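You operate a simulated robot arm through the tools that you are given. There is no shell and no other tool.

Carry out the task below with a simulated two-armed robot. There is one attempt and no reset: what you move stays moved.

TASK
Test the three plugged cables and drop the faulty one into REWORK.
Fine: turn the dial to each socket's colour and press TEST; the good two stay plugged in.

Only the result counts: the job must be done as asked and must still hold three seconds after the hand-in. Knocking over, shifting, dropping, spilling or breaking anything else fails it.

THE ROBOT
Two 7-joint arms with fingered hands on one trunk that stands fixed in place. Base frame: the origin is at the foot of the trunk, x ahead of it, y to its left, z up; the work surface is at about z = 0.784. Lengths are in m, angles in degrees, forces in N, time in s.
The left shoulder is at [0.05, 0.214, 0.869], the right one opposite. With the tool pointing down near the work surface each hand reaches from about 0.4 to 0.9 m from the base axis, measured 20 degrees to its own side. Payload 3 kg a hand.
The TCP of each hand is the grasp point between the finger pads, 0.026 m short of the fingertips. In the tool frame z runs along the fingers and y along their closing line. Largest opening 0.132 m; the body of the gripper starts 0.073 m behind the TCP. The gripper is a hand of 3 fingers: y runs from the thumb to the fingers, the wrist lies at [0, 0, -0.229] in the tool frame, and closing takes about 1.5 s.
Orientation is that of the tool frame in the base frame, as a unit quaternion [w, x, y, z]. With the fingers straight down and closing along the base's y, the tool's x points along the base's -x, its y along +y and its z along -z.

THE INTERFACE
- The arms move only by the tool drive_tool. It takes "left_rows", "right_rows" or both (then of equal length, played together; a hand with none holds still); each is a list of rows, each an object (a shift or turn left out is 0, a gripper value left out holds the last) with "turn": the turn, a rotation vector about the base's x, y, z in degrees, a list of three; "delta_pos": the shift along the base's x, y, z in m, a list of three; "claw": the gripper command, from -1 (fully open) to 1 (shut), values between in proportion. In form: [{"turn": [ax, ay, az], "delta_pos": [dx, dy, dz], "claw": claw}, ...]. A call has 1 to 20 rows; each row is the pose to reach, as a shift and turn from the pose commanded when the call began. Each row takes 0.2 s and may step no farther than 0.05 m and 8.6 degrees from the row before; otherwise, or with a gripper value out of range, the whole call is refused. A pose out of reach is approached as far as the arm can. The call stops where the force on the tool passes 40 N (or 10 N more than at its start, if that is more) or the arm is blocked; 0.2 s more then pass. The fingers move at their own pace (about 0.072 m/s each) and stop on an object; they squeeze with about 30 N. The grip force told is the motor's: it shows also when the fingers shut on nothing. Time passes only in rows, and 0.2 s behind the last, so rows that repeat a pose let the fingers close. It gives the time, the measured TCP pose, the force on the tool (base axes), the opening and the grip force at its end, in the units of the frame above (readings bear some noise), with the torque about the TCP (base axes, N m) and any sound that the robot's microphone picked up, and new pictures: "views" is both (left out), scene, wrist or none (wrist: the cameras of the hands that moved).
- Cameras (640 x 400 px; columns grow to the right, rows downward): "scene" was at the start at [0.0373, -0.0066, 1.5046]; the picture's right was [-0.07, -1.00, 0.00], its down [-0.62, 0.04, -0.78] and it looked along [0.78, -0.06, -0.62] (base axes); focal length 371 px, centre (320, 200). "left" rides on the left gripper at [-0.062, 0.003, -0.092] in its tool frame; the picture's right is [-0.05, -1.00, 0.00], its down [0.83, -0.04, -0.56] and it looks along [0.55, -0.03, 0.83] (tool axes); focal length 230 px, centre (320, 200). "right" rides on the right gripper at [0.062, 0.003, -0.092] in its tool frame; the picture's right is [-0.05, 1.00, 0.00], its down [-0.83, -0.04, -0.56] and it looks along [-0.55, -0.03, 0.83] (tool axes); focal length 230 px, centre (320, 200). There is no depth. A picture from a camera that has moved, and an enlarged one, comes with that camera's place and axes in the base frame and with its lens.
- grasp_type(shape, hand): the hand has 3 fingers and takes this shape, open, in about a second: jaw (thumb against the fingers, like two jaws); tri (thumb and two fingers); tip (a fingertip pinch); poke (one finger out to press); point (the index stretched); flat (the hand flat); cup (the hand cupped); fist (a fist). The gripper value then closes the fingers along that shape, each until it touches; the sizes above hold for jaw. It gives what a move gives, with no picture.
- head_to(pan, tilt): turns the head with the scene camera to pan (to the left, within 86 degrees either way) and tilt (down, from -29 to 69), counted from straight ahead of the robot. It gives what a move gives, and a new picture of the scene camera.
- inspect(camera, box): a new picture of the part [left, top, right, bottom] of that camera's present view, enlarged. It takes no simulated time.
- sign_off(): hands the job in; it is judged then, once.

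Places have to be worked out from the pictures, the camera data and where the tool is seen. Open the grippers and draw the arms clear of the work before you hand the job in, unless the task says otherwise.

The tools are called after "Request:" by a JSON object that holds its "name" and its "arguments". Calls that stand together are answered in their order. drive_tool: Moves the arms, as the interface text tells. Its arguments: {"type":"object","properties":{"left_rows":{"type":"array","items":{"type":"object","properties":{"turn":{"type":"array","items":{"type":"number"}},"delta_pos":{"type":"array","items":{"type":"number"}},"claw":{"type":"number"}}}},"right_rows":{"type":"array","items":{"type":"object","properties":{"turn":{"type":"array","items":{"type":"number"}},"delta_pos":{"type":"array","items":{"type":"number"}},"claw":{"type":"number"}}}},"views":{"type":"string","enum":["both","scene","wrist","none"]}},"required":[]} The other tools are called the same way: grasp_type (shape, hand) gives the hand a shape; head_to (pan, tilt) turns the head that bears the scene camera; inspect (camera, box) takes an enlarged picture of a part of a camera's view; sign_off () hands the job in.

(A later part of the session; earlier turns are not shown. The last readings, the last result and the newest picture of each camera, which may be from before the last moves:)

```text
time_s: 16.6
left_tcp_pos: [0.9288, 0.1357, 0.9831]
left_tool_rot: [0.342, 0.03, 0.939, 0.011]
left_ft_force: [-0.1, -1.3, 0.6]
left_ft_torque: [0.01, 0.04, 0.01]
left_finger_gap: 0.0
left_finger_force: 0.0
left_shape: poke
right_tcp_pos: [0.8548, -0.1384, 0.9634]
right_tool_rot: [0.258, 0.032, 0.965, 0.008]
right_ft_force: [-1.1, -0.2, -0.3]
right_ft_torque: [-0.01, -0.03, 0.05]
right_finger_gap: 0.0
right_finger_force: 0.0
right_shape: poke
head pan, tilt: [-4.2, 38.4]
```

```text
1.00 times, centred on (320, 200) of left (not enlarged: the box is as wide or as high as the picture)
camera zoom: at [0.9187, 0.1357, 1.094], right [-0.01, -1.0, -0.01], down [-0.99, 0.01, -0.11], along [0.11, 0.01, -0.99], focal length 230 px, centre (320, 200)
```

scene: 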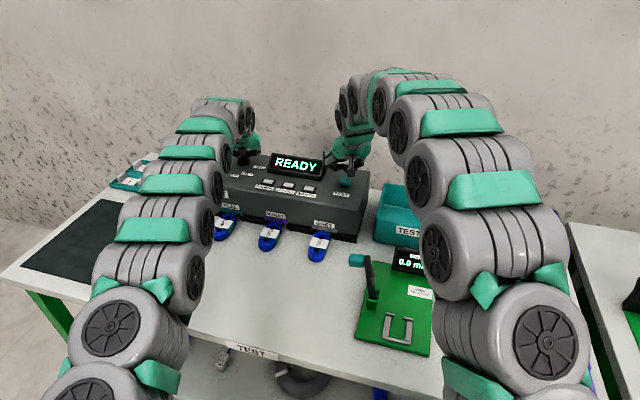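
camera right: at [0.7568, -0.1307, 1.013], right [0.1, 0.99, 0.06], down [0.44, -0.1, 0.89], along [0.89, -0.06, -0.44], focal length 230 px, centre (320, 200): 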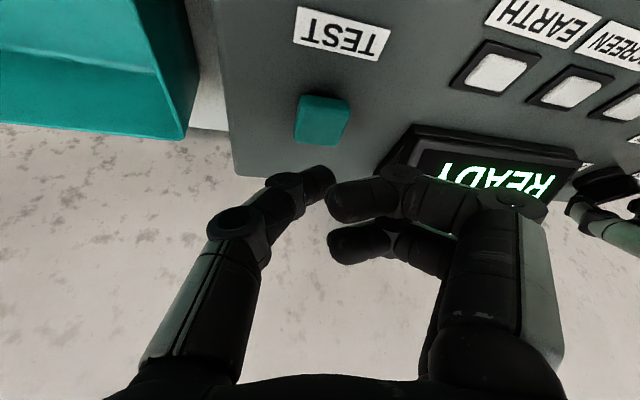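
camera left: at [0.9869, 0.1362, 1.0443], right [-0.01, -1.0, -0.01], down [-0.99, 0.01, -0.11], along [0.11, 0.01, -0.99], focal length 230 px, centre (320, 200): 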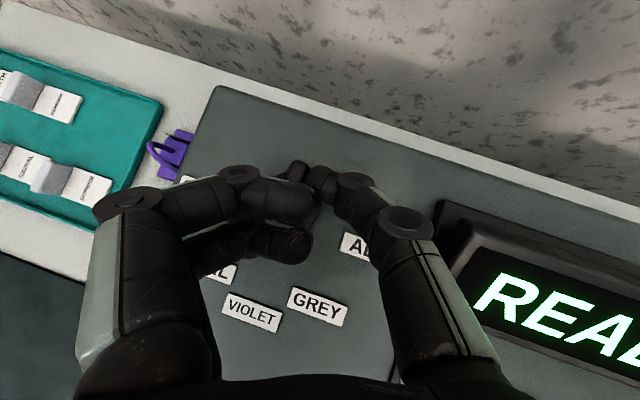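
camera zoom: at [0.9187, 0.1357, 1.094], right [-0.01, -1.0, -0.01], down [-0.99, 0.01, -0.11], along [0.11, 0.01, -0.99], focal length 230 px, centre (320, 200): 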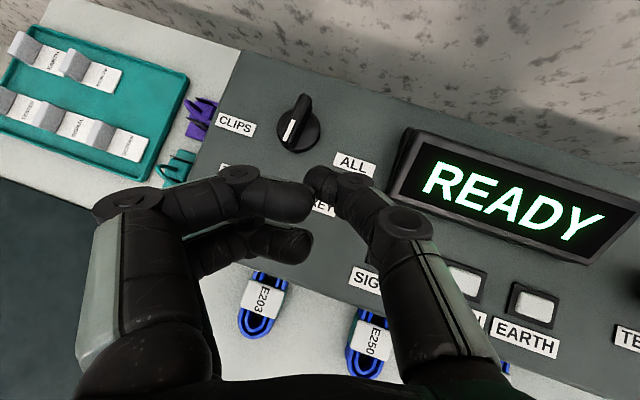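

The mark is at about 155°, and from the panel's edge VIOLET sits near 160–162°. I'll go back in and push the tail about 6° more so it's well centred.

Request:
{"name": "drive_tool", "arguments": {"left_rows": [{"delta_pos": [0.028, -0.004, -0.005]}, {"delta_pos": [0.063, -0.004, -0.025]}, {"delta_pos": [0.068, -0.004, -0.047]}, {"delta_pos": [0.0685, 0.0, -0.047]}, {"delta_pos": [0.069, 0.0025, -0.047]}, {"delta_pos": [0.068, -0.003, -0.047]}, {"delta_pos": [0.063, -0.003, -0.025]}, {"delta_pos": [0.028, -0.003, -0.005]}, {"delta_pos": [0.0, 0.0, 0.0]}], "views": "none"}}

Request:
{"name": "inspect", "arguments": {"camera": "left", "box": [180, 60, 372, 180]}}

```text
time_s: 18.6
left_tcp_pos: [0.931, 0.1369, 0.9835]
left_tool_rot: [0.342, 0.031, 0.939, 0.01]
left_ft_force: [-0.7, -0.2, 0.3]
left_ft_torque: [0.01, -0.04, 0.02]
left_finger_gap: 0.0
left_finger_force: 0.1
left_shape: poke
right_tcp_pos: [0.8554, -0.1394, 0.9635]
right_tool_rot: [0.258, 0.032, 0.966, 0.007]
right_ft_force: [-0.3, 1.0, 0.3]
right_ft_torque: [-0.04, 0.02, 0.02]
right_finger_gap: 0.0
right_finger_force: 0.0
right_shape: poke
head pan, tilt: [-4.2, 38.4]
```

```text
3.33 times, centred on (276, 120) of left
camera zoom: at [0.9198, 0.1362, 1.0933], right [-0.01, -1.0, -0.01], down [-0.99, 0.01, -0.11], along [0.11, 0.01, -0.99], focal length 767 px, centre (467, 467)
```

zoom: 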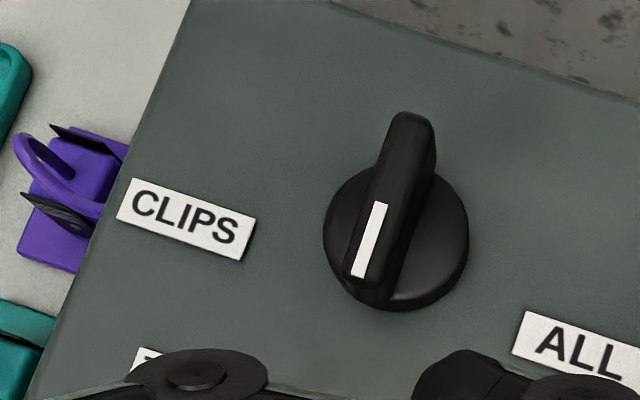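

The dial is now at about 161°, squarely on VIOLET. I'll press TEST again.

Request:
{"name": "drive_tool", "arguments": {"right_rows": [{"delta_pos": [0.0, 0.0, -0.018]}, {"delta_pos": [0.0, 0.0, -0.03]}, {"delta_pos": [0.0, 0.0, -0.035]}, {"delta_pos": [0.0, 0.0, -0.038]}], "views": "none"}}

Request:
{"name": "inspect", "arguments": {"camera": "scene", "box": [200, 120, 360, 220]}}

```text
time_s: 19.6
left_tcp_pos: [0.9301, 0.1364, 0.9845]
left_tool_rot: [0.342, 0.031, 0.939, 0.011]
left_ft_force: [-0.2, -1.4, -0.1]
left_ft_torque: [0.01, -0.03, -0.03]
left_finger_gap: 0.0002
left_finger_force: 0.3
left_shape: poke
right_tcp_pos: [0.857, -0.1401, 0.9291]
right_tool_rot: [0.261, 0.033, 0.965, 0.008]
right_ft_force: [-0.5, -10.9, 36.1]
right_ft_torque: [-0.01, -0.28, -0.08]
right_finger_gap: 0.0001
right_finger_force: 0.1
right_shape: poke
head pan, tilt: [-4.2, 38.4]
heard: click
```

```text
4.00 times, centred on (280, 170) of scene
camera zoom: at [0.0366, -0.0068, 1.5047], right [-0.07, -1.0, 0.0], down [-0.62, 0.05, -0.78], along [0.78, -0.06, -0.62], focal length 1483 px, centre (480, 320)
```

zoom: 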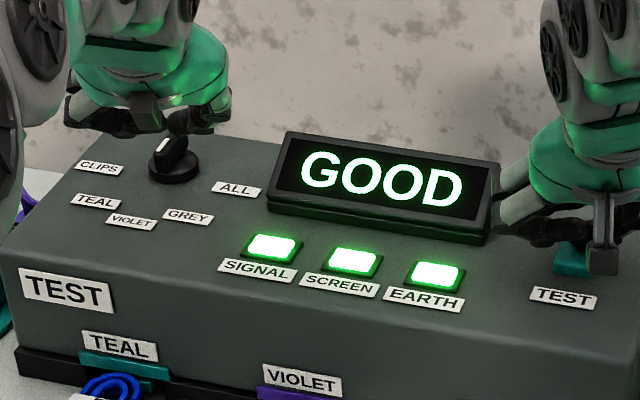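

VIOLET tested GOOD too. I'll lift the right finger and push the dial's tail the last 40° to GREY.

Request:
{"name": "drive_tool", "arguments": {"left_rows": [{"delta_pos": [0.0, 0.0, 0.0]}, {"delta_pos": [0.028, -0.004, -0.005]}, {"delta_pos": [0.063, -0.004, -0.025]}, {"delta_pos": [0.068, -0.002, -0.046]}, {"delta_pos": [0.07, 0.003, -0.046]}, {"delta_pos": [0.073, 0.007, -0.046]}, {"delta_pos": [0.0748, 0.0105, -0.046]}, {"delta_pos": [0.076, 0.0136, -0.046]}], "right_rows": [{"delta_pos": [0, 0, 0.015]}, {"delta_pos": [0, 0, 0.038]}, {"delta_pos": [0, 0, 0.038]}, {"delta_pos": [0, 0, 0.038]}, {"delta_pos": [0, 0, 0.038]}, {"delta_pos": [0, 0, 0.038]}, {"delta_pos": [0, 0, 0.038]}, {"delta_pos": [0, 0, 0.038]}], "views": "none"}}

Request:
{"name": "inspect", "arguments": {"camera": "left", "box": [200, 80, 392, 200]}}

Request:
{"name": "inspect", "arguments": {"camera": "scene", "box": [200, 120, 360, 220]}}

```text
time_s: 21.4
left_tcp_pos: [1.0056, 0.1508, 0.9367]
left_tool_rot: [0.342, 0.031, 0.939, 0.011]
left_ft_force: [-0.3, -2.2, -0.9]
left_ft_torque: [-0.04, -0.02, -0.04]
left_finger_gap: 0.0001
left_finger_force: 0.2
left_shape: poke
right_tcp_pos: [0.8561, -0.1369, 0.962]
right_tool_rot: [0.259, 0.032, 0.965, 0.007]
right_ft_force: [0.5, -0.9, -0.4]
right_ft_torque: [0.0, 0.0, -0.01]
right_finger_gap: 0.0
right_finger_force: 0.1
right_shape: poke
head pan, tilt: [-4.2, 38.4]
```

```text
3.33 times, centred on (296, 140) of left
camera zoom: at [0.9944, 0.1498, 1.0475], right [-0.01, -1.0, -0.01], down [-0.99, 0.01, -0.11], along [0.11, 0.01, -0.99], focal length 767 px, centre (400, 400)
```

zoom: 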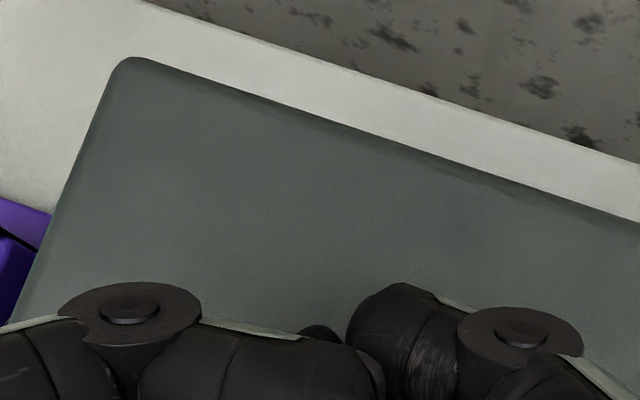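

```text
4.00 times, centred on (280, 170) of scene
camera zoom: at [0.0373, -0.0067, 1.5046], right [-0.07, -1.0, 0.0], down [-0.62, 0.05, -0.78], along [0.78, -0.06, -0.62], focal length 1483 px, centre (480, 320)
```

zoom: 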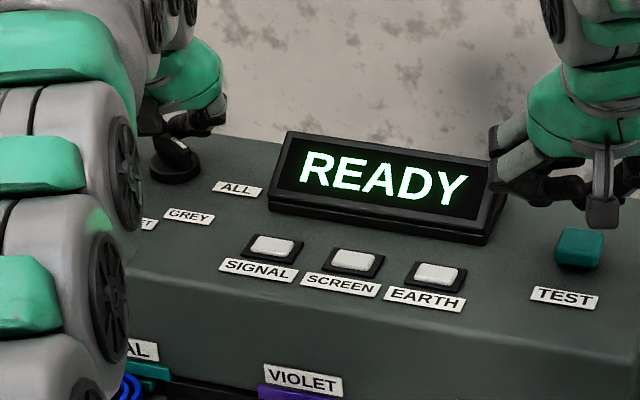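

I'll back the left finger off, clearing to the right and then up, to check the dial's angle.

Request:
{"name": "drive_tool", "arguments": {"left_rows": [{"delta_pos": [0.001, -0.004, 0.0]}, {"delta_pos": [-0.001, -0.005, 0.025]}, {"delta_pos": [-0.04, -0.01, 0.044]}, {"delta_pos": [-0.076, -0.0136, 0.046]}], "views": "none"}}

Request:
{"name": "inspect", "arguments": {"camera": "left", "box": [180, 60, 372, 180]}}

```text
time_s: 22.4
left_tcp_pos: [0.9293, 0.1353, 0.9846]
left_tool_rot: [0.342, 0.032, 0.939, 0.011]
left_ft_force: [0.0, -0.7, -0.5]
left_ft_torque: [-0.04, 0.0, 0.0]
left_finger_gap: 0.0
left_finger_force: 0.1
left_shape: poke
right_tcp_pos: [0.8568, -0.1377, 0.9628]
right_tool_rot: [0.259, 0.031, 0.965, 0.008]
right_ft_force: [-0.1, -0.1, -0.5]
right_ft_torque: [0.01, -0.01, -0.02]
right_finger_gap: 0.0
right_finger_force: 0.0
right_shape: poke
head pan, tilt: [-4.2, 38.4]
```

```text
3.33 times, centred on (276, 120) of left
camera zoom: at [0.9182, 0.1364, 1.0943], right [-0.01, -1.0, -0.01], down [-0.99, 0.01, -0.11], along [0.11, 0.01, -0.99], focal length 767 px, centre (467, 467)
```

zoom: 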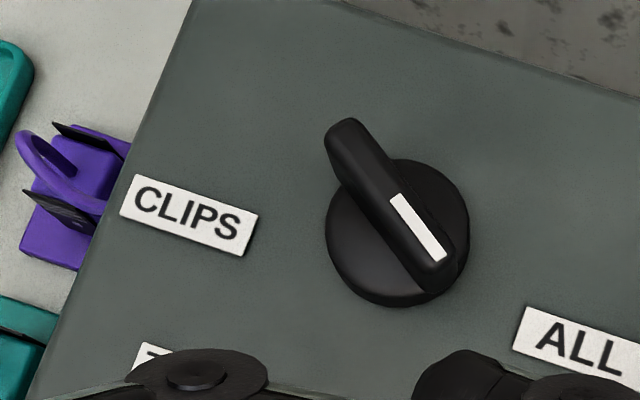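

The dial overshot to about 218°, probably because a curled finger brushed the pointer on exit; GREY is near 201°. I'll put the tip on the right side of the pointer end and push it back about 17°.

Request:
{"name": "drive_tool", "arguments": {"left_rows": [{"delta_pos": [0.02, -0.004, -0.01]}, {"delta_pos": [0.0468, -0.0074, -0.03]}, {"delta_pos": [0.0468, -0.0074, -0.0485]}, {"delta_pos": [0.046, -0.002, -0.0485]}, {"delta_pos": [0.0442, 0.0015, -0.0485]}, {"delta_pos": [0.043, -0.003, -0.0485]}, {"delta_pos": [0.02, -0.003, -0.03]}, {"delta_pos": [0.0, 0.0, 0.0]}], "views": "none"}}

Request:
{"name": "inspect", "arguments": {"camera": "left", "box": [180, 60, 372, 180]}}

```text
time_s: 24.2
left_tcp_pos: [0.9285, 0.136, 0.9803]
left_tool_rot: [0.343, 0.03, 0.939, 0.012]
left_ft_force: [-0.3, 0.3, -0.7]
left_ft_torque: [-0.02, -0.01, -0.01]
left_finger_gap: 0.0
left_finger_force: 0.1
left_shape: poke
right_tcp_pos: [0.8563, -0.1375, 0.9618]
right_tool_rot: [0.258, 0.031, 0.966, 0.008]
right_ft_force: [0.2, -1.0, -0.5]
right_ft_torque: [0.01, -0.01, 0.01]
right_finger_gap: 0.0002
right_finger_force: 0.1
right_shape: poke
head pan, tilt: [-4.2, 38.4]
```

```text
3.33 times, centred on (276, 120) of left
camera zoom: at [0.9177, 0.136, 1.0915], right [-0.01, -1.0, -0.01], down [-0.99, 0.01, -0.11], along [0.11, 0.01, -0.99], focal length 767 px, centre (467, 467)
```

zoom: 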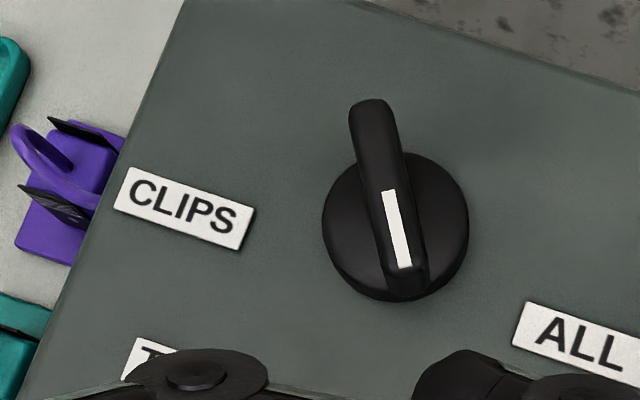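

The dial is at about 192°, much nearer GREY (~200°) than anything else. TEAL and VIOLET both passed, so a FAULT now can only mean GREY. I'll press TEST.

Request:
{"name": "drive_tool", "arguments": {"right_rows": [{"delta_pos": [0.0, 0.0, -0.018]}, {"delta_pos": [0.0, 0.0, -0.03]}, {"delta_pos": [0.0, 0.0, -0.035]}, {"delta_pos": [0.0, 0.0, -0.038]}], "views": "none"}}

Request:
{"name": "inspect", "arguments": {"camera": "scene", "box": [200, 120, 360, 220]}}

```text
time_s: 25.3
left_tcp_pos: [0.9286, 0.1365, 0.9818]
left_tool_rot: [0.341, 0.031, 0.939, 0.011]
left_ft_force: [0.6, 0.4, -0.2]
left_ft_torque: [0.0, -0.03, 0.0]
left_finger_gap: 0.0
left_finger_force: 0.1
left_shape: poke
right_tcp_pos: [0.8588, -0.1381, 0.932]
right_tool_rot: [0.267, 0.032, 0.963, 0.009]
right_ft_force: [3.8, 1.4, 19.8]
right_ft_torque: [0.29, 0.39, 0.09]
right_finger_gap: 0.0
right_finger_force: 0.0
right_shape: poke
head pan, tilt: [-4.2, 38.4]
heard: click
stopped in row 4 (right hand): the force on the tool passed its limit at 41 N (the readings are from after the stop); the commanded pose is now the measured one
```

```text
4.00 times, centred on (280, 170) of scene
camera zoom: at [0.0368, -0.0066, 1.5046], right [-0.07, -1.0, 0.0], down [-0.62, 0.04, -0.78], along [0.78, -0.06, -0.62], focal length 1483 px, centre (480, 320)
```

zoom: 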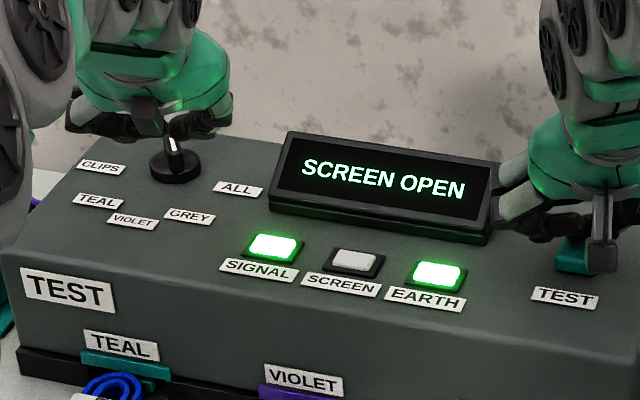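

GREY reads SCREEN OPEN, so the E302 cable is the faulty one. I'll lift and withdraw both arms, then get a clear look at that cable.

Request:
{"name": "drive_tool", "arguments": {"left_rows": [{"delta_pos": [-0.01, 0.0, 0.03]}, {"delta_pos": [-0.03, 0.01, 0.07]}, {"delta_pos": [-0.06, 0.02, 0.1]}, {"delta_pos": [-0.1, 0.04, 0.12]}, {"delta_pos": [-0.14, 0.06, 0.14]}, {"delta_pos": [-0.18, 0.09, 0.15]}, {"delta_pos": [-0.22, 0.12, 0.15]}, {"delta_pos": [-0.26, 0.14, 0.15]}, {"delta_pos": [-0.3, 0.16, 0.15]}, {"delta_pos": [-0.34, 0.18, 0.15]}], "right_rows": [{"delta_pos": [0.0, 0.0, 0.03]}, {"delta_pos": [0.0, 0.0, 0.07]}, {"delta_pos": [-0.02, 0.0, 0.11]}, {"delta_pos": [-0.05, 0.0, 0.13]}, {"delta_pos": [-0.09, 0.0, 0.14], "turn": [0, 5, 0]}, {"delta_pos": [-0.13, 0.0, 0.14], "turn": [0, 10, 0]}, {"delta_pos": [-0.17, 0.0, 0.14], "turn": [0, 15, 0]}, {"delta_pos": [-0.2, 0.0, 0.14], "turn": [0, 20, 0]}, {"delta_pos": [-0.23, 0.0, 0.14], "turn": [0, 25, 0]}, {"delta_pos": [-0.26, 0.0, 0.14], "turn": [0, 30, 0]}], "views": "both"}}

Request:
{"name": "grasp_type", "arguments": {"shape": "jaw", "hand": "right"}}

```text
refused: row 6 steps farther than a row can; nothing moved
```

```text
time_s: 26.2
left_tcp_pos: [0.9287, 0.1368, 0.9802]
left_tool_rot: [0.342, 0.031, 0.939, 0.011]
left_ft_force: [-0.8, 0.2, 0.1]
left_ft_torque: [-0.01, 0.01, 0.03]
left_finger_gap: 0.0
left_finger_force: 0.1
left_shape: poke
right_tcp_pos: [0.8567, -0.1377, 0.9258]
right_tool_rot: [0.261, 0.032, 0.965, 0.008]
right_ft_force: [-1.0, -0.2, 0.5]
right_ft_torque: [0.02, 0.02, 0.03]
right_finger_gap: 0.132
right_finger_force: 0.0
right_shape: jaw
head pan, tilt: [-4.2, 38.4]
```

That move was refused because one step was too long, and the right hand opened in place with no contact force. I'll lift straight up and withdraw with smaller steps.

Request:
{"name": "drive_tool", "arguments": {"left_rows": [{"delta_pos": [-0.01, 0.0, 0.03]}, {"delta_pos": [-0.03, 0.01, 0.065]}, {"delta_pos": [-0.06, 0.02, 0.095]}, {"delta_pos": [-0.095, 0.035, 0.12]}, {"delta_pos": [-0.135, 0.055, 0.13]}, {"delta_pos": [-0.175, 0.075, 0.14]}, {"delta_pos": [-0.215, 0.095, 0.14]}, {"delta_pos": [-0.255, 0.115, 0.14]}, {"delta_pos": [-0.295, 0.135, 0.14]}, {"delta_pos": [-0.335, 0.155, 0.14]}], "right_rows": [{"delta_pos": [0.0, 0.0, 0.03]}, {"delta_pos": [0.0, 0.0, 0.07]}, {"delta_pos": [-0.02, 0.0, 0.11]}, {"delta_pos": [-0.05, 0.0, 0.13]}, {"delta_pos": [-0.09, 0.0, 0.14], "turn": [0, 5, 0]}, {"delta_pos": [-0.13, 0.0, 0.14], "turn": [0, 10, 0]}, {"delta_pos": [-0.17, 0.0, 0.14], "turn": [0, 15, 0]}, {"delta_pos": [-0.2, 0.0, 0.14], "turn": [0, 20, 0]}, {"delta_pos": [-0.23, 0.0, 0.14], "turn": [0, 25, 0]}, {"delta_pos": [-0.26, 0.0, 0.14], "turn": [0, 30, 0]}], "views": "both"}}

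```text
time_s: 28.4
left_tcp_pos: [0.5917, 0.2914, 1.1224]
left_tool_rot: [0.343, 0.031, 0.939, 0.011]
left_ft_force: [-0.2, -0.1, 0.5]
left_ft_torque: [0.01, -0.01, 0.01]
left_finger_gap: 0.0
left_finger_force: 0.1
left_shape: poke
right_tcp_pos: [0.5968, -0.1385, 1.07]
right_tool_rot: [0.004, 0.033, 0.999, 0.0]
right_ft_force: [-1.5, 0.0, 0.1]
right_ft_torque: [0.02, -0.03, 0.0]
right_finger_gap: 0.132
right_finger_force: 0.0
right_shape: jaw
head pan, tilt: [-4.2, 38.4]
camera right: at [0.5354, -0.1307, 1.1618], right [0.12, 0.99, 0.0], down [0.82, -0.1, 0.56], along [0.56, -0.07, -0.83], focal length 230 px, centre (320, 200)
camera left: at [0.582, 0.2905, 1.2328], right [-0.01, -1.0, -0.01], down [-0.99, 0.01, -0.11], along [0.11, 0.01, -0.99], focal length 230 px, centre (320, 200)
```

scene: 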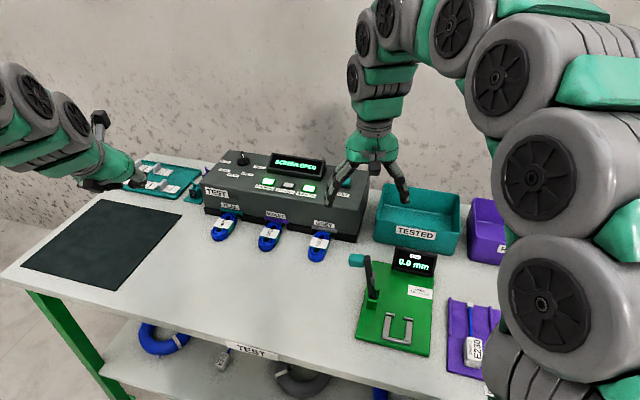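
right: 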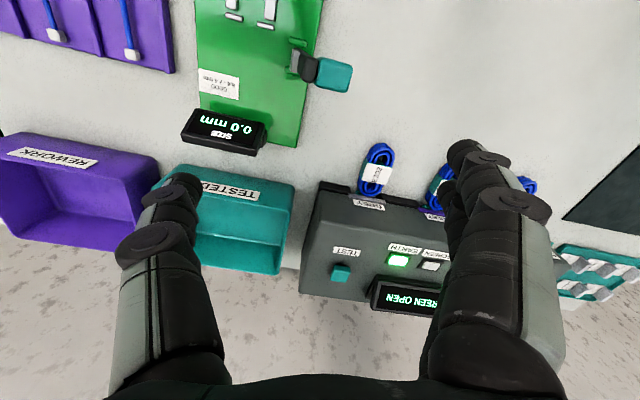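
left: 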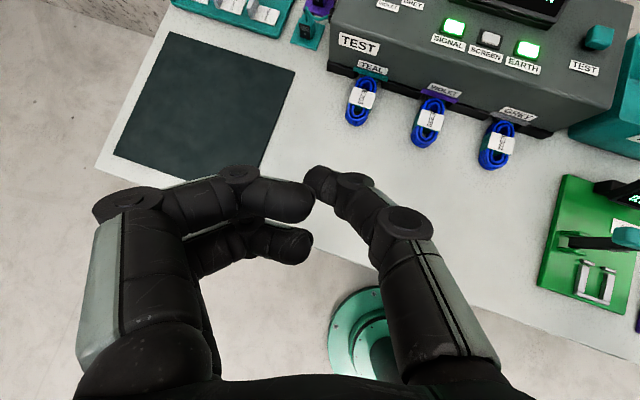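

The view is clear and the display still shows SCREEN OPEN. I'll zoom in on the E302 cable from all three cameras to get its position and shape.

Request:
{"name": "inspect", "arguments": {"camera": "scene", "box": [280, 210, 360, 270]}}

Request:
{"name": "inspect", "arguments": {"camera": "right", "box": [320, 120, 448, 220]}}

Request:
{"name": "inspect", "arguments": {"camera": "left", "box": [400, 70, 560, 180]}}

```text
6.67 times, centred on (320, 240) of scene
camera zoom: at [0.0372, -0.0067, 1.5046], right [-0.07, -1.0, 0.0], down [-0.62, 0.05, -0.78], along [0.78, -0.06, -0.62], focal length 2472 px, centre (320, -67)
```

zoom: 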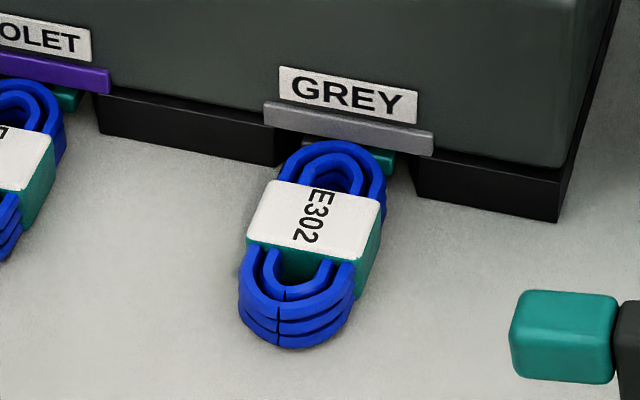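

```text
4.00 times, centred on (384, 170) of right
camera zoom: at [0.5354, -0.1307, 1.1618], right [0.12, 0.99, 0.0], down [0.82, -0.1, 0.56], along [0.56, -0.07, -0.83], focal length 920 px, centre (64, 320)
```

zoom: 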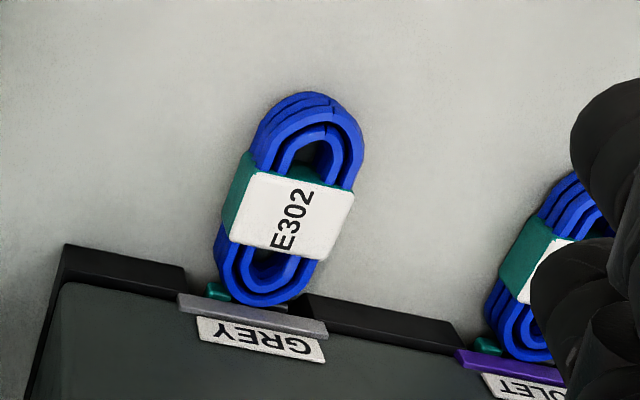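

```text
3.64 times, centred on (480, 125) of left
camera zoom: at [0.582, 0.2905, 1.2328], right [-0.01, -1.0, -0.01], down [-0.99, 0.01, -0.11], along [0.11, 0.01, -0.99], focal length 837 px, centre (-262, 473)
```

zoom: 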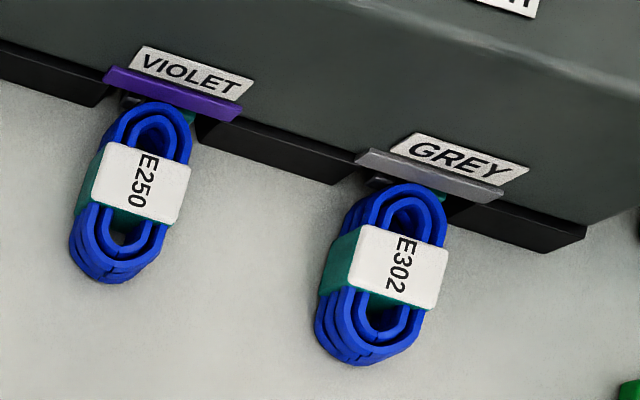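

E302's tag block is centred near (0.734, -0.057), with its top at z ≈ 0.806. It's about 47 mm wide and yawed about -17.7° to match the tester. I'll bring the right hand above it with a matching yaw and a 0.09 m opening.

Request:
{"name": "drive_tool", "arguments": {"right_rows": [{"delta_pos": [0.03, 0.02, -0.01], "turn": [0, 0, -5], "claw": -0.364}, {"delta_pos": [0.07, 0.04, -0.02], "turn": [0, 0, -10], "claw": -0.364}, {"delta_pos": [0.11, 0.06, -0.03], "turn": [0, 0, -13.9], "claw": -0.364}, {"delta_pos": [0.132, 0.078, -0.06], "turn": [0, 0, -13.9], "claw": -0.364}, {"delta_pos": [0.135, 0.082, -0.1], "turn": [0, 0, -13.9], "claw": -0.364}, {"delta_pos": [0.135, 0.082, -0.14], "turn": [0, 0, -13.9], "claw": -0.364}, {"delta_pos": [0.135, 0.082, -0.17], "turn": [0, 0, -13.9], "claw": -0.364}], "views": "both"}}

```text
time_s: 30.0
left_tcp_pos: [0.5937, 0.2915, 1.1214]
left_tool_rot: [0.342, 0.031, 0.939, 0.01]
left_ft_force: [-0.1, 0.5, -0.1]
left_ft_torque: [0.01, -0.02, 0.01]
left_finger_gap: 0.0
left_finger_force: 0.0
left_shape: poke
right_tcp_pos: [0.732, -0.057, 0.8976]
right_tool_rot: [0.004, 0.154, 0.988, -0.001]
right_ft_force: [0.5, 0.5, 0.6]
right_ft_torque: [-0.01, 0.02, 0.03]
right_finger_gap: 0.0906
right_finger_force: 0.1
right_shape: jaw
head pan, tilt: [-4.2, 38.4]
camera right: at [0.6749, -0.0338, 0.9895], right [0.35, 0.94, 0.0], down [0.77, -0.29, 0.56], along [0.53, -0.2, -0.83], focal length 230 px, centre (320, 200)
```

scene: 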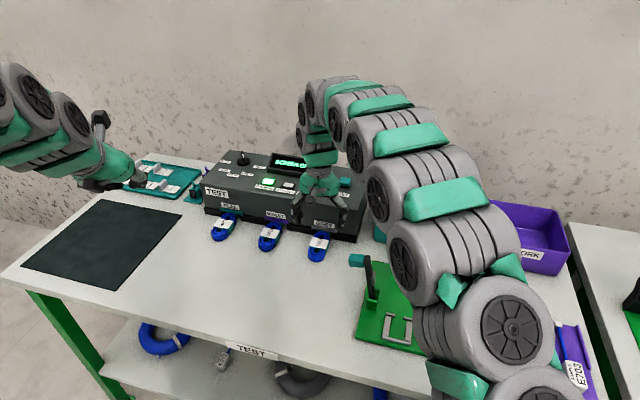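
right: 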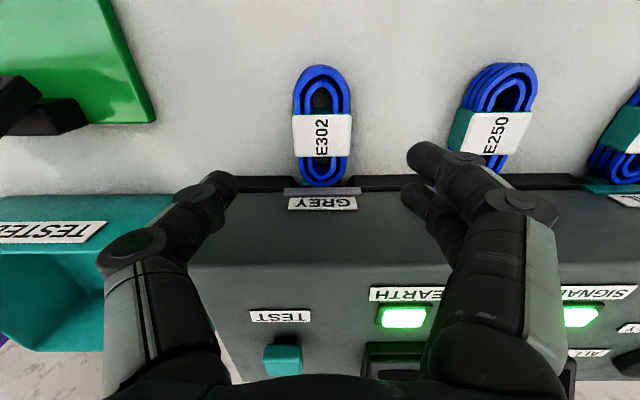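

The hand is square with the tag. I'll zoom in to refine the alignment and check the height.

Request:
{"name": "inspect", "arguments": {"camera": "right", "box": [240, 50, 400, 220]}}

Request:
{"name": "inspect", "arguments": {"camera": "scene", "box": [270, 180, 366, 270]}}

```text
2.35 times, centred on (320, 135) of right
camera zoom: at [0.6749, -0.0338, 0.9895], right [0.35, 0.94, 0.0], down [0.77, -0.29, 0.56], along [0.53, -0.2, -0.83], focal length 541 px, centre (320, 353)
```

zoom: 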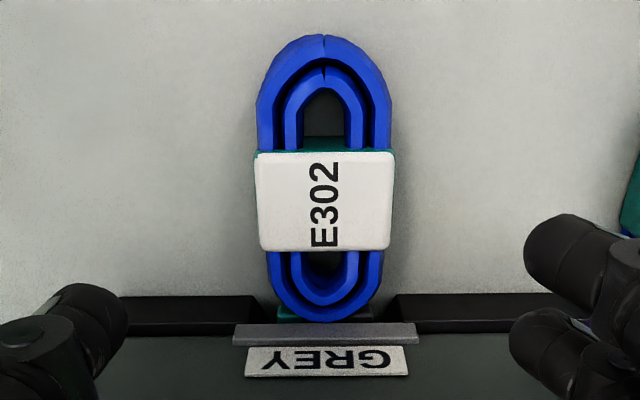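

```text
4.44 times, centred on (318, 225) of scene
camera zoom: at [0.0373, -0.0066, 1.5046], right [-0.07, -1.0, 0.0], down [-0.62, 0.04, -0.78], along [0.78, -0.06, -0.62], focal length 1648 px, centre (329, 89)
```

zoom: 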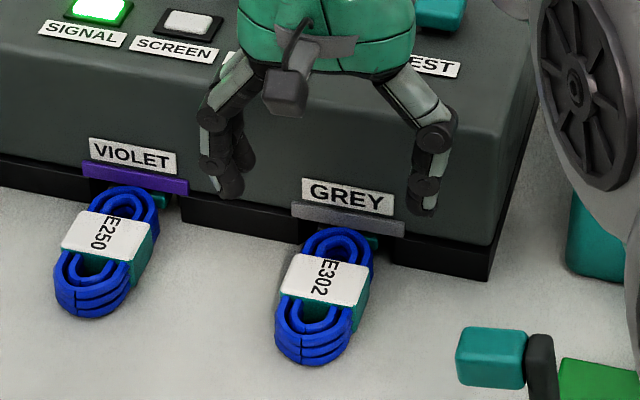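

The tag centre is about 2.5 mm toward the hand's +y side. I'll shift by that much and descend until the fingertips are just above the table, beside the tag block.

Request:
{"name": "drive_tool", "arguments": {"right_rows": [{"delta_pos": [0.001, 0.0025, -0.03]}, {"delta_pos": [0.001, 0.0025, -0.055]}, {"delta_pos": [0.001, 0.0025, -0.072]}, {"delta_pos": [0.001, 0.0025, -0.08]}], "views": "none"}}

Request:
{"name": "inspect", "arguments": {"camera": "scene", "box": [270, 180, 366, 270]}}

Request:
{"name": "inspect", "arguments": {"camera": "right", "box": [160, 0, 480, 200]}}

Request:
{"name": "inspect", "arguments": {"camera": "left", "box": [400, 50, 560, 170]}}

```text
time_s: 31.0
left_tcp_pos: [0.5918, 0.2909, 1.1213]
left_tool_rot: [0.343, 0.031, 0.939, 0.011]
left_ft_force: [-0.1, 1.3, -0.8]
left_ft_torque: [0.01, 0.03, -0.01]
left_finger_gap: 0.0
left_finger_force: 0.0
left_shape: poke
right_tcp_pos: [0.7318, -0.054, 0.8174]
right_tool_rot: [0.003, 0.153, 0.988, 0.0]
right_ft_force: [0.9, -0.5, 0.4]
right_ft_torque: [0.02, 0.0, -0.03]
right_finger_gap: 0.0901
right_finger_force: 0.0
right_shape: jaw
head pan, tilt: [-4.2, 38.4]
```

```text
4.44 times, centred on (318, 225) of scene
camera zoom: at [0.0373, -0.0066, 1.5046], right [-0.07, -1.0, 0.0], down [-0.62, 0.04, -0.78], along [0.78, -0.06, -0.62], focal length 1648 px, centre (329, 89)
```

zoom: 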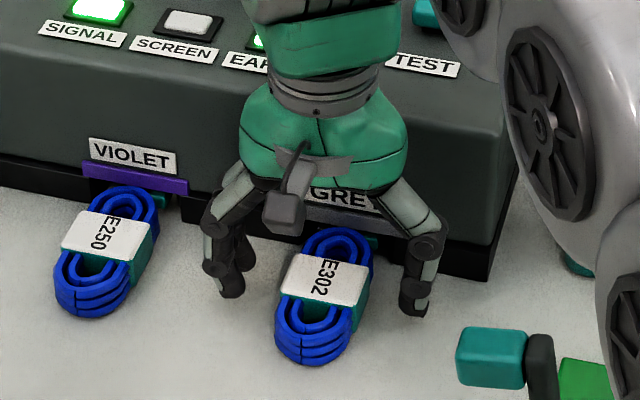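

```text
2.00 times, centred on (320, 100) of right
camera zoom: at [0.6751, -0.0319, 0.9094], right [0.35, 0.94, 0.0], down [0.77, -0.29, 0.56], along [0.53, -0.2, -0.83], focal length 460 px, centre (320, 400)
```

zoom: 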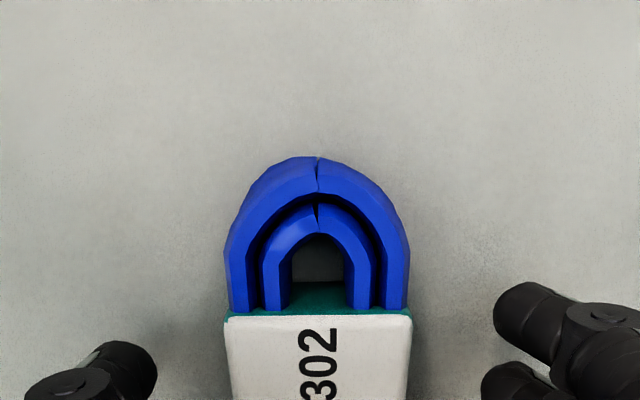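

```text
3.33 times, centred on (480, 110) of left
camera zoom: at [0.5825, 0.2903, 1.2324], right [-0.01, -1.0, -0.01], down [-0.99, 0.01, -0.11], along [0.11, 0.01, -0.99], focal length 767 px, centre (-213, 500)
```

zoom: 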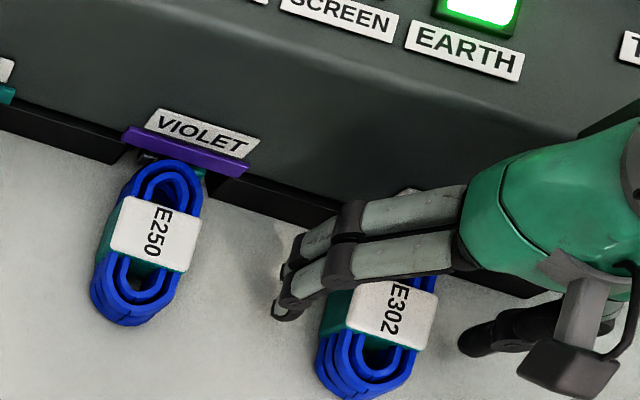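

The fingers straddle the tag block evenly with tips near z ≈ 0.791. I'll lower another 4 mm and close on it.

Request:
{"name": "drive_tool", "arguments": {"right_rows": [{"delta_pos": [0.0, 0.0, -0.004]}, {"delta_pos": [0.0, 0.0, -0.004], "claw": 0.0}, {"delta_pos": [0.0, 0.0, -0.004], "claw": 0.5}, {"delta_pos": [0.0, 0.0, -0.004], "claw": 1.0}, {"delta_pos": [0.0, 0.0, -0.004], "claw": 1.0}, {"delta_pos": [0.0, 0.0, -0.004], "claw": 1.0}, {"delta_pos": [0.0, 0.0, -0.004], "claw": 1.0}], "views": "none"}}

Request:
{"name": "inspect", "arguments": {"camera": "scene", "box": [270, 180, 366, 270]}}

Request:
{"name": "inspect", "arguments": {"camera": "right", "box": [160, 50, 480, 250]}}

```text
time_s: 32.6
left_tcp_pos: [0.5939, 0.2897, 1.1229]
left_tool_rot: [0.342, 0.03, 0.939, 0.012]
left_ft_force: [-0.2, -0.2, -0.6]
left_ft_torque: [0.01, -0.02, 0.0]
left_finger_gap: 0.0
left_finger_force: 0.1
left_shape: poke
right_tcp_pos: [0.7332, -0.0542, 0.8129]
right_tool_rot: [0.004, 0.154, 0.988, -0.001]
right_ft_force: [0.5, 0.4, -0.7]
right_ft_torque: [0.0, 0.01, -0.01]
right_finger_gap: 0.0398
right_finger_force: 30.2
right_shape: jaw
head pan, tilt: [-4.2, 38.4]
```

```text
4.44 times, centred on (318, 225) of scene
camera zoom: at [0.0373, -0.0066, 1.5046], right [-0.07, -1.0, 0.0], down [-0.62, 0.04, -0.78], along [0.78, -0.06, -0.62], focal length 1648 px, centre (329, 89)
```

zoom: 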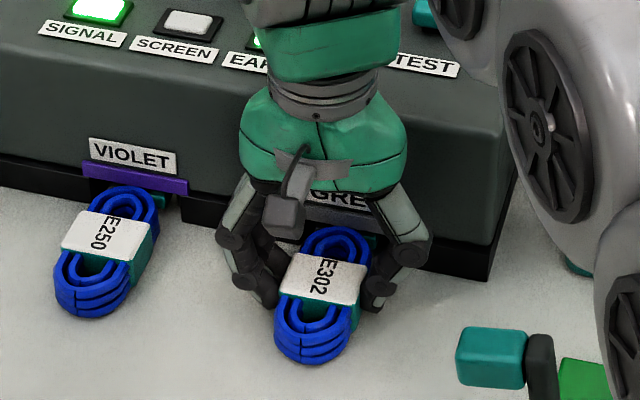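

```text
2.00 times, centred on (320, 150) of right
camera zoom: at [0.676, -0.0318, 0.9061], right [0.35, 0.94, 0.0], down [0.77, -0.29, 0.56], along [0.53, -0.2, -0.83], focal length 460 px, centre (320, 300)
```

zoom: 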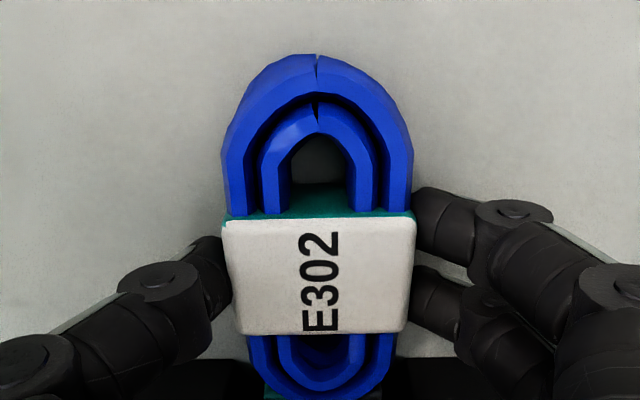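

The grip is firm: 40 mm gap, 30 N. I'll pull straight out along the plug axis (-0.953, +0.304).

Request:
{"name": "drive_tool", "arguments": {"right_rows": [{"delta_pos": [-0.0048, 0.0015, 0.0], "claw": 1.0}, {"delta_pos": [-0.0095, 0.003, 0.0005], "claw": 1.0}, {"delta_pos": [-0.0143, 0.0046, 0.0005], "claw": 1.0}, {"delta_pos": [-0.0191, 0.0061, 0.001], "claw": 1.0}, {"delta_pos": [-0.0286, 0.0091, 0.001], "claw": 1.0}, {"delta_pos": [-0.0381, 0.0122, 0.001], "claw": 1.0}, {"delta_pos": [-0.0477, 0.0152, 0.001], "claw": 1.0}, {"delta_pos": [-0.0572, 0.0182, 0.001], "claw": 1.0}], "views": "both"}}

```text
time_s: 34.4
left_tcp_pos: [0.5924, 0.2903, 1.1218]
left_tool_rot: [0.342, 0.031, 0.939, 0.011]
left_ft_force: [0.2, 0.7, 0.7]
left_ft_torque: [0.01, 0.0, 0.01]
left_finger_gap: 0.0
left_finger_force: 0.2
left_shape: poke
right_tcp_pos: [0.6784, -0.0356, 0.8155]
right_tool_rot: [0.004, 0.153, 0.988, -0.001]
right_ft_force: [-0.9, 0.9, -0.7]
right_ft_torque: [0.0, -0.02, 0.0]
right_finger_gap: 0.0395
right_finger_force: 30.2
right_shape: jaw
head pan, tilt: [-4.2, 38.4]
camera right: at [0.6197, -0.0132, 0.9078], right [0.35, 0.94, 0.0], down [0.77, -0.29, 0.56], along [0.53, -0.2, -0.83], focal length 230 px, centre (320, 200)
```

scene: 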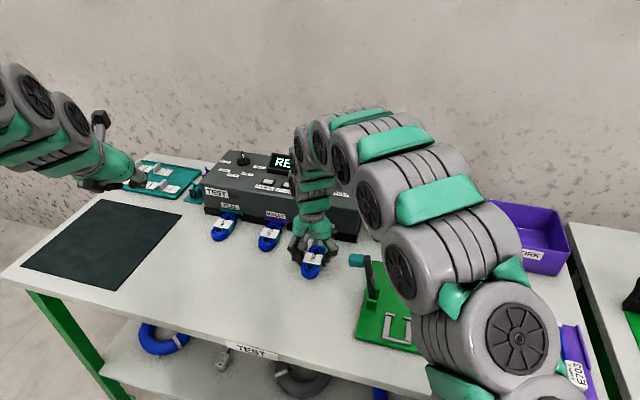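
right: 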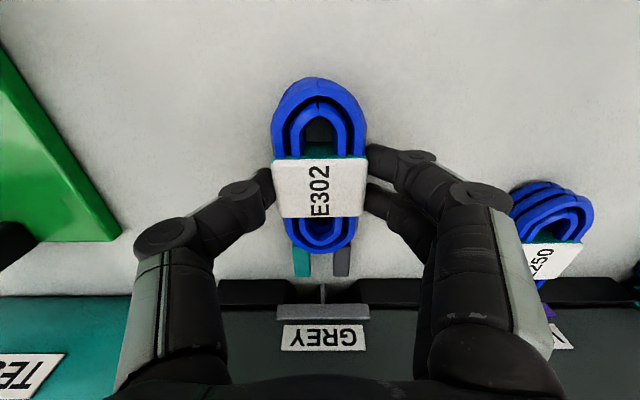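

E302 is unplugged. I'll lift it straight up and check that it stays in the grip.

Request:
{"name": "drive_tool", "arguments": {"right_rows": [{"delta_pos": [-0.005, 0.0, 0.02], "claw": 1.0}, {"delta_pos": [-0.01, 0.0, 0.05], "claw": 1.0}, {"delta_pos": [-0.01, 0.0, 0.09], "claw": 1.0}, {"delta_pos": [-0.01, 0.0, 0.13], "claw": 1.0}, {"delta_pos": [-0.01, 0.0, 0.17], "claw": 1.0}, {"delta_pos": [-0.01, 0.0, 0.21], "claw": 1.0}], "views": "both"}}

```text
time_s: 35.8
left_tcp_pos: [0.5935, 0.2911, 1.1215]
left_tool_rot: [0.342, 0.032, 0.939, 0.011]
left_ft_force: [0.2, -0.8, 0.0]
left_ft_torque: [-0.02, 0.02, 0.03]
left_finger_gap: 0.0001
left_finger_force: 0.1
left_shape: poke
right_tcp_pos: [0.6646, -0.0357, 1.0231]
right_tool_rot: [0.004, 0.154, 0.988, 0.0]
right_ft_force: [-0.2, 0.4, -0.8]
right_ft_torque: [0.01, -0.01, -0.03]
right_finger_gap: 0.0396
right_finger_force: 30.5
right_shape: jaw
head pan, tilt: [-4.2, 38.4]
camera right: at [0.6075, -0.0132, 1.1161], right [0.35, 0.94, 0.0], down [0.77, -0.29, 0.56], along [0.53, -0.2, -0.83], focal length 230 px, centre (320, 200)
```

scene: 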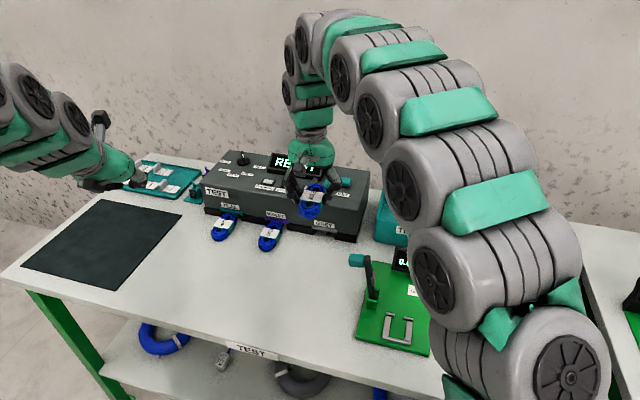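
right: 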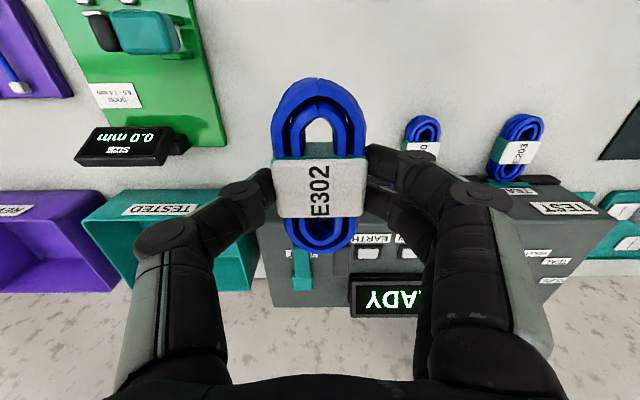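

The cable is held securely. I'll carry it right, well above everything, toward the REWORK bin near (0.72, -0.57).

Request:
{"name": "drive_tool", "arguments": {"right_rows": [{"delta_pos": [0.0, -0.03, 0.01], "claw": 1.0}, {"delta_pos": [0.0, -0.07, 0.02], "claw": 1.0}, {"delta_pos": [0.0, -0.115, 0.02], "claw": 1.0}, {"delta_pos": [0.0, -0.16, 0.02], "claw": 1.0}, {"delta_pos": [0.0, -0.205, 0.02], "claw": 1.0}, {"delta_pos": [0.005, -0.25, 0.02], "claw": 1.0}, {"delta_pos": [0.01, -0.295, 0.02], "claw": 1.0}, {"delta_pos": [0.015, -0.34, 0.02], "claw": 1.0}, {"delta_pos": [0.02, -0.385, 0.02], "claw": 1.0}, {"delta_pos": [0.03, -0.425, 0.02], "claw": 1.0}, {"delta_pos": [0.04, -0.46, 0.02], "claw": 1.0}, {"delta_pos": [0.05, -0.49, 0.02], "claw": 1.0}], "views": "both"}}

```text
time_s: 38.4
left_tcp_pos: [0.5937, 0.2903, 1.1221]
left_tool_rot: [0.341, 0.03, 0.939, 0.011]
left_ft_force: [0.1, 0.3, 0.1]
left_ft_torque: [-0.03, 0.0, 0.01]
left_finger_gap: 0.0
left_finger_force: 0.2
left_shape: poke
right_tcp_pos: [0.7182, -0.5251, 1.0441]
right_tool_rot: [0.004, 0.153, 0.988, -0.001]
right_ft_force: [0.7, 0.8, -0.9]
right_ft_torque: [-0.07, 0.0, 0.01]
right_finger_gap: 0.0396
right_finger_force: 30.2
right_shape: jaw
head pan, tilt: [-4.2, 38.4]
camera right: at [0.6597, -0.5035, 1.1361], right [0.35, 0.94, 0.0], down [0.77, -0.29, 0.56], along [0.53, -0.2, -0.83], focal length 230 px, centre (320, 200)
```

scene: 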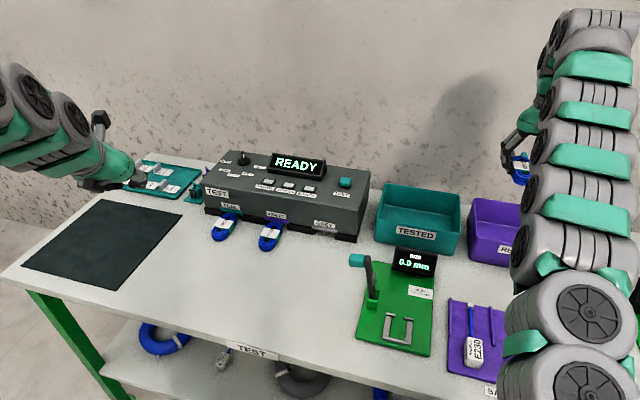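
right: 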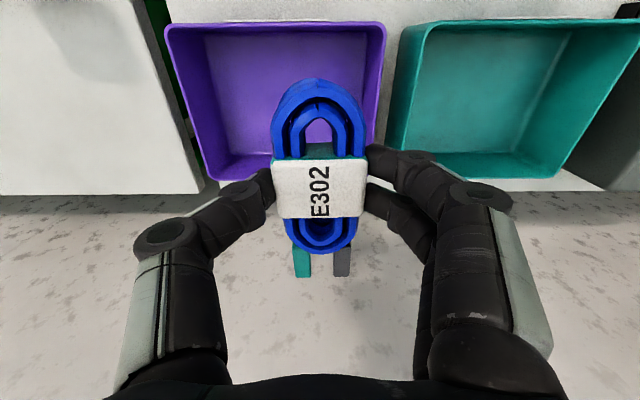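

The REWORK bin's centre works out to (0.72, -0.571), with its rim near z ≈ 0.855 and about the same yaw as the hand. I'll shift over the centre and start lowering.

Request:
{"name": "drive_tool", "arguments": {"right_rows": [{"delta_pos": [-0.003, -0.022, 0.0], "claw": 1.0}, {"delta_pos": [-0.006, -0.044, 0.0], "claw": 1.0}, {"delta_pos": [-0.006, -0.044, -0.03], "claw": 1.0}, {"delta_pos": [-0.006, -0.044, -0.07], "claw": 1.0}, {"delta_pos": [-0.006, -0.044, -0.1], "claw": 1.0}], "views": "both"}}

```text
time_s: 39.6
left_tcp_pos: [0.5933, 0.2901, 1.1215]
left_tool_rot: [0.342, 0.03, 0.939, 0.011]
left_ft_force: [-0.2, -0.4, 0.0]
left_ft_torque: [0.03, 0.0, 0.01]
left_finger_gap: 0.0001
left_finger_force: 0.1
left_shape: poke
right_tcp_pos: [0.711, -0.5689, 0.9426]
right_tool_rot: [0.004, 0.154, 0.988, -0.001]
right_ft_force: [0.4, 0.0, -1.1]
right_ft_torque: [-0.03, 0.01, 0.0]
right_finger_gap: 0.0396
right_finger_force: 30.8
right_shape: jaw
right hand out of reach, approached as far as the arm can: row 1, 2
head pan, tilt: [-4.2, 38.4]
camera right: at [0.6527, -0.5461, 1.0351], right [0.35, 0.94, 0.0], down [0.77, -0.29, 0.56], along [0.53, -0.2, -0.83], focal length 230 px, centre (320, 200)
```

scene: 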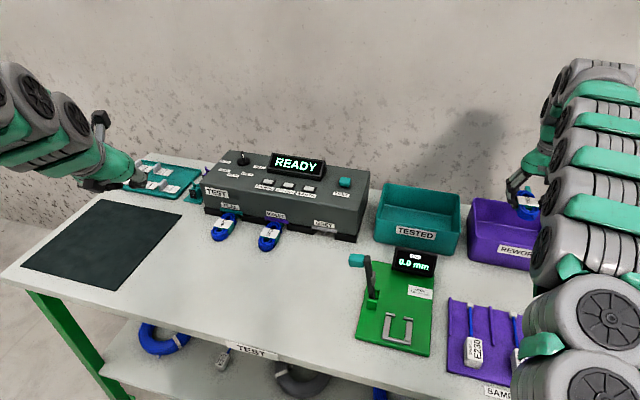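
right: 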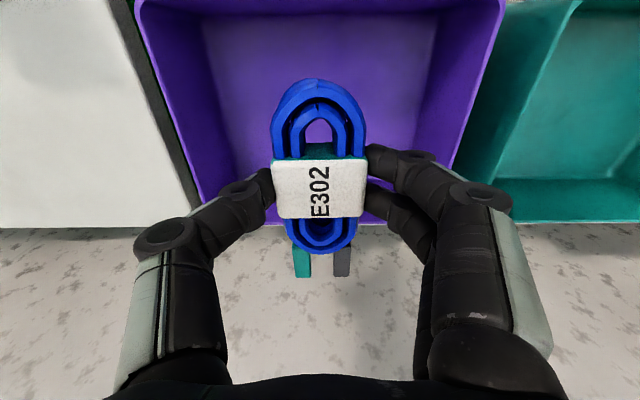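

The plug end sits a little close to the back wall, so I'll shift about 10 mm toward the front and lower the cable to just above the bin floor.

Request:
{"name": "drive_tool", "arguments": {"right_rows": [{"delta_pos": [-0.0105, 0.0034, -0.015], "claw": 1.0}, {"delta_pos": [-0.0105, 0.0034, -0.045], "claw": 1.0}, {"delta_pos": [-0.0105, 0.0034, -0.075], "claw": 1.0}, {"delta_pos": [-0.0105, 0.0034, -0.098], "claw": 1.0}, {"delta_pos": [-0.0105, 0.0034, -0.112], "claw": 1.0}], "views": "both"}}

```text
time_s: 40.8
left_tcp_pos: [0.5936, 0.2902, 1.1221]
left_tool_rot: [0.342, 0.031, 0.939, 0.011]
left_ft_force: [-0.3, 0.6, -0.7]
left_ft_torque: [-0.01, 0.01, -0.01]
left_finger_gap: 0.0
left_finger_force: 0.1
left_shape: poke
right_tcp_pos: [0.7001, -0.5655, 0.8324]
right_tool_rot: [0.003, 0.154, 0.988, 0.0]
right_ft_force: [-0.3, 0.2, -0.4]
right_ft_torque: [-0.02, 0.02, 0.01]
right_finger_gap: 0.0395
right_finger_force: 30.0
right_shape: jaw
head pan, tilt: [-4.2, 38.4]
camera right: at [0.6417, -0.5438, 0.9253], right [0.35, 0.94, 0.0], down [0.77, -0.29, 0.56], along [0.53, -0.2, -0.83], focal length 230 px, centre (320, 200)
```

scene: 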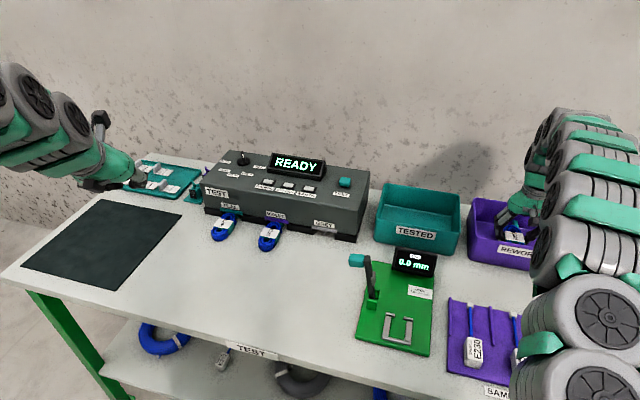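
right: 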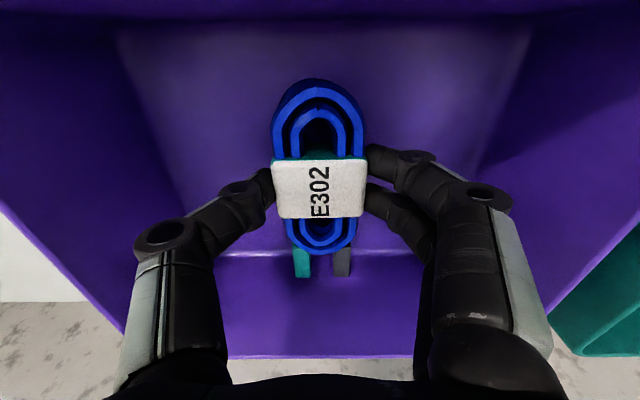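

The cable is just above the bin floor with no contact force. I'll lower a few more millimetres and open the fingers moderately to release it.

Request:
{"name": "drive_tool", "arguments": {"right_rows": [{"delta_pos": [-0.002, 0.0006, -0.005], "claw": 1.0}, {"delta_pos": [-0.002, 0.0006, -0.005], "claw": 0.3}, {"delta_pos": [-0.002, 0.0006, -0.005], "claw": 0.0}, {"delta_pos": [-0.002, 0.0006, -0.005], "claw": -0.1}, {"delta_pos": [-0.002, 0.0006, -0.005], "claw": -0.1}, {"delta_pos": [-0.002, 0.0006, -0.005], "claw": -0.1}], "views": "both"}}

```text
time_s: 42.2
left_tcp_pos: [0.5933, 0.2904, 1.1227]
left_tool_rot: [0.341, 0.03, 0.939, 0.011]
left_ft_force: [0.4, 0.1, -0.3]
left_ft_torque: [-0.02, 0.0, 0.01]
left_finger_gap: 0.0
left_finger_force: 0.0
left_shape: poke
right_tcp_pos: [0.6975, -0.5651, 0.8291]
right_tool_rot: [0.004, 0.154, 0.988, -0.001]
right_ft_force: [-0.2, 0.1, 0.4]
right_ft_torque: [-0.01, 0.01, 0.02]
right_finger_gap: 0.0718
right_finger_force: 0.0
right_shape: jaw
head pan, tilt: [-4.2, 38.4]
camera right: at [0.6396, -0.5427, 0.9209], right [0.35, 0.94, 0.0], down [0.77, -0.29, 0.56], along [0.53, -0.2, -0.83], focal length 230 px, centre (320, 200)
```

scene: 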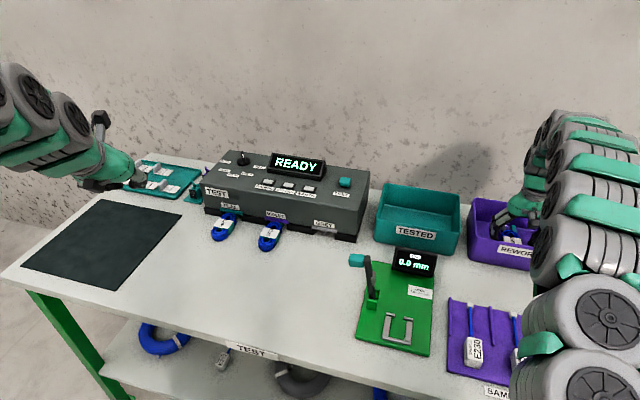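
right: 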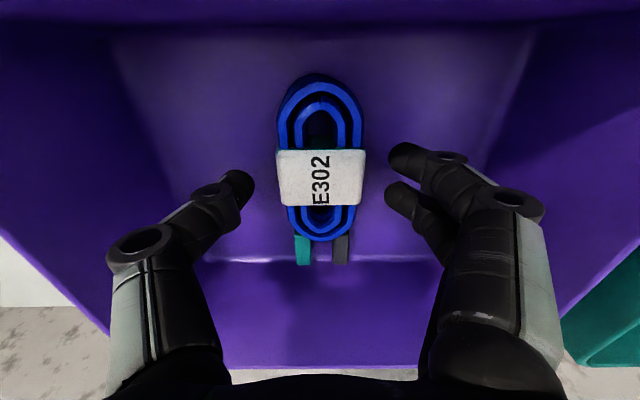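

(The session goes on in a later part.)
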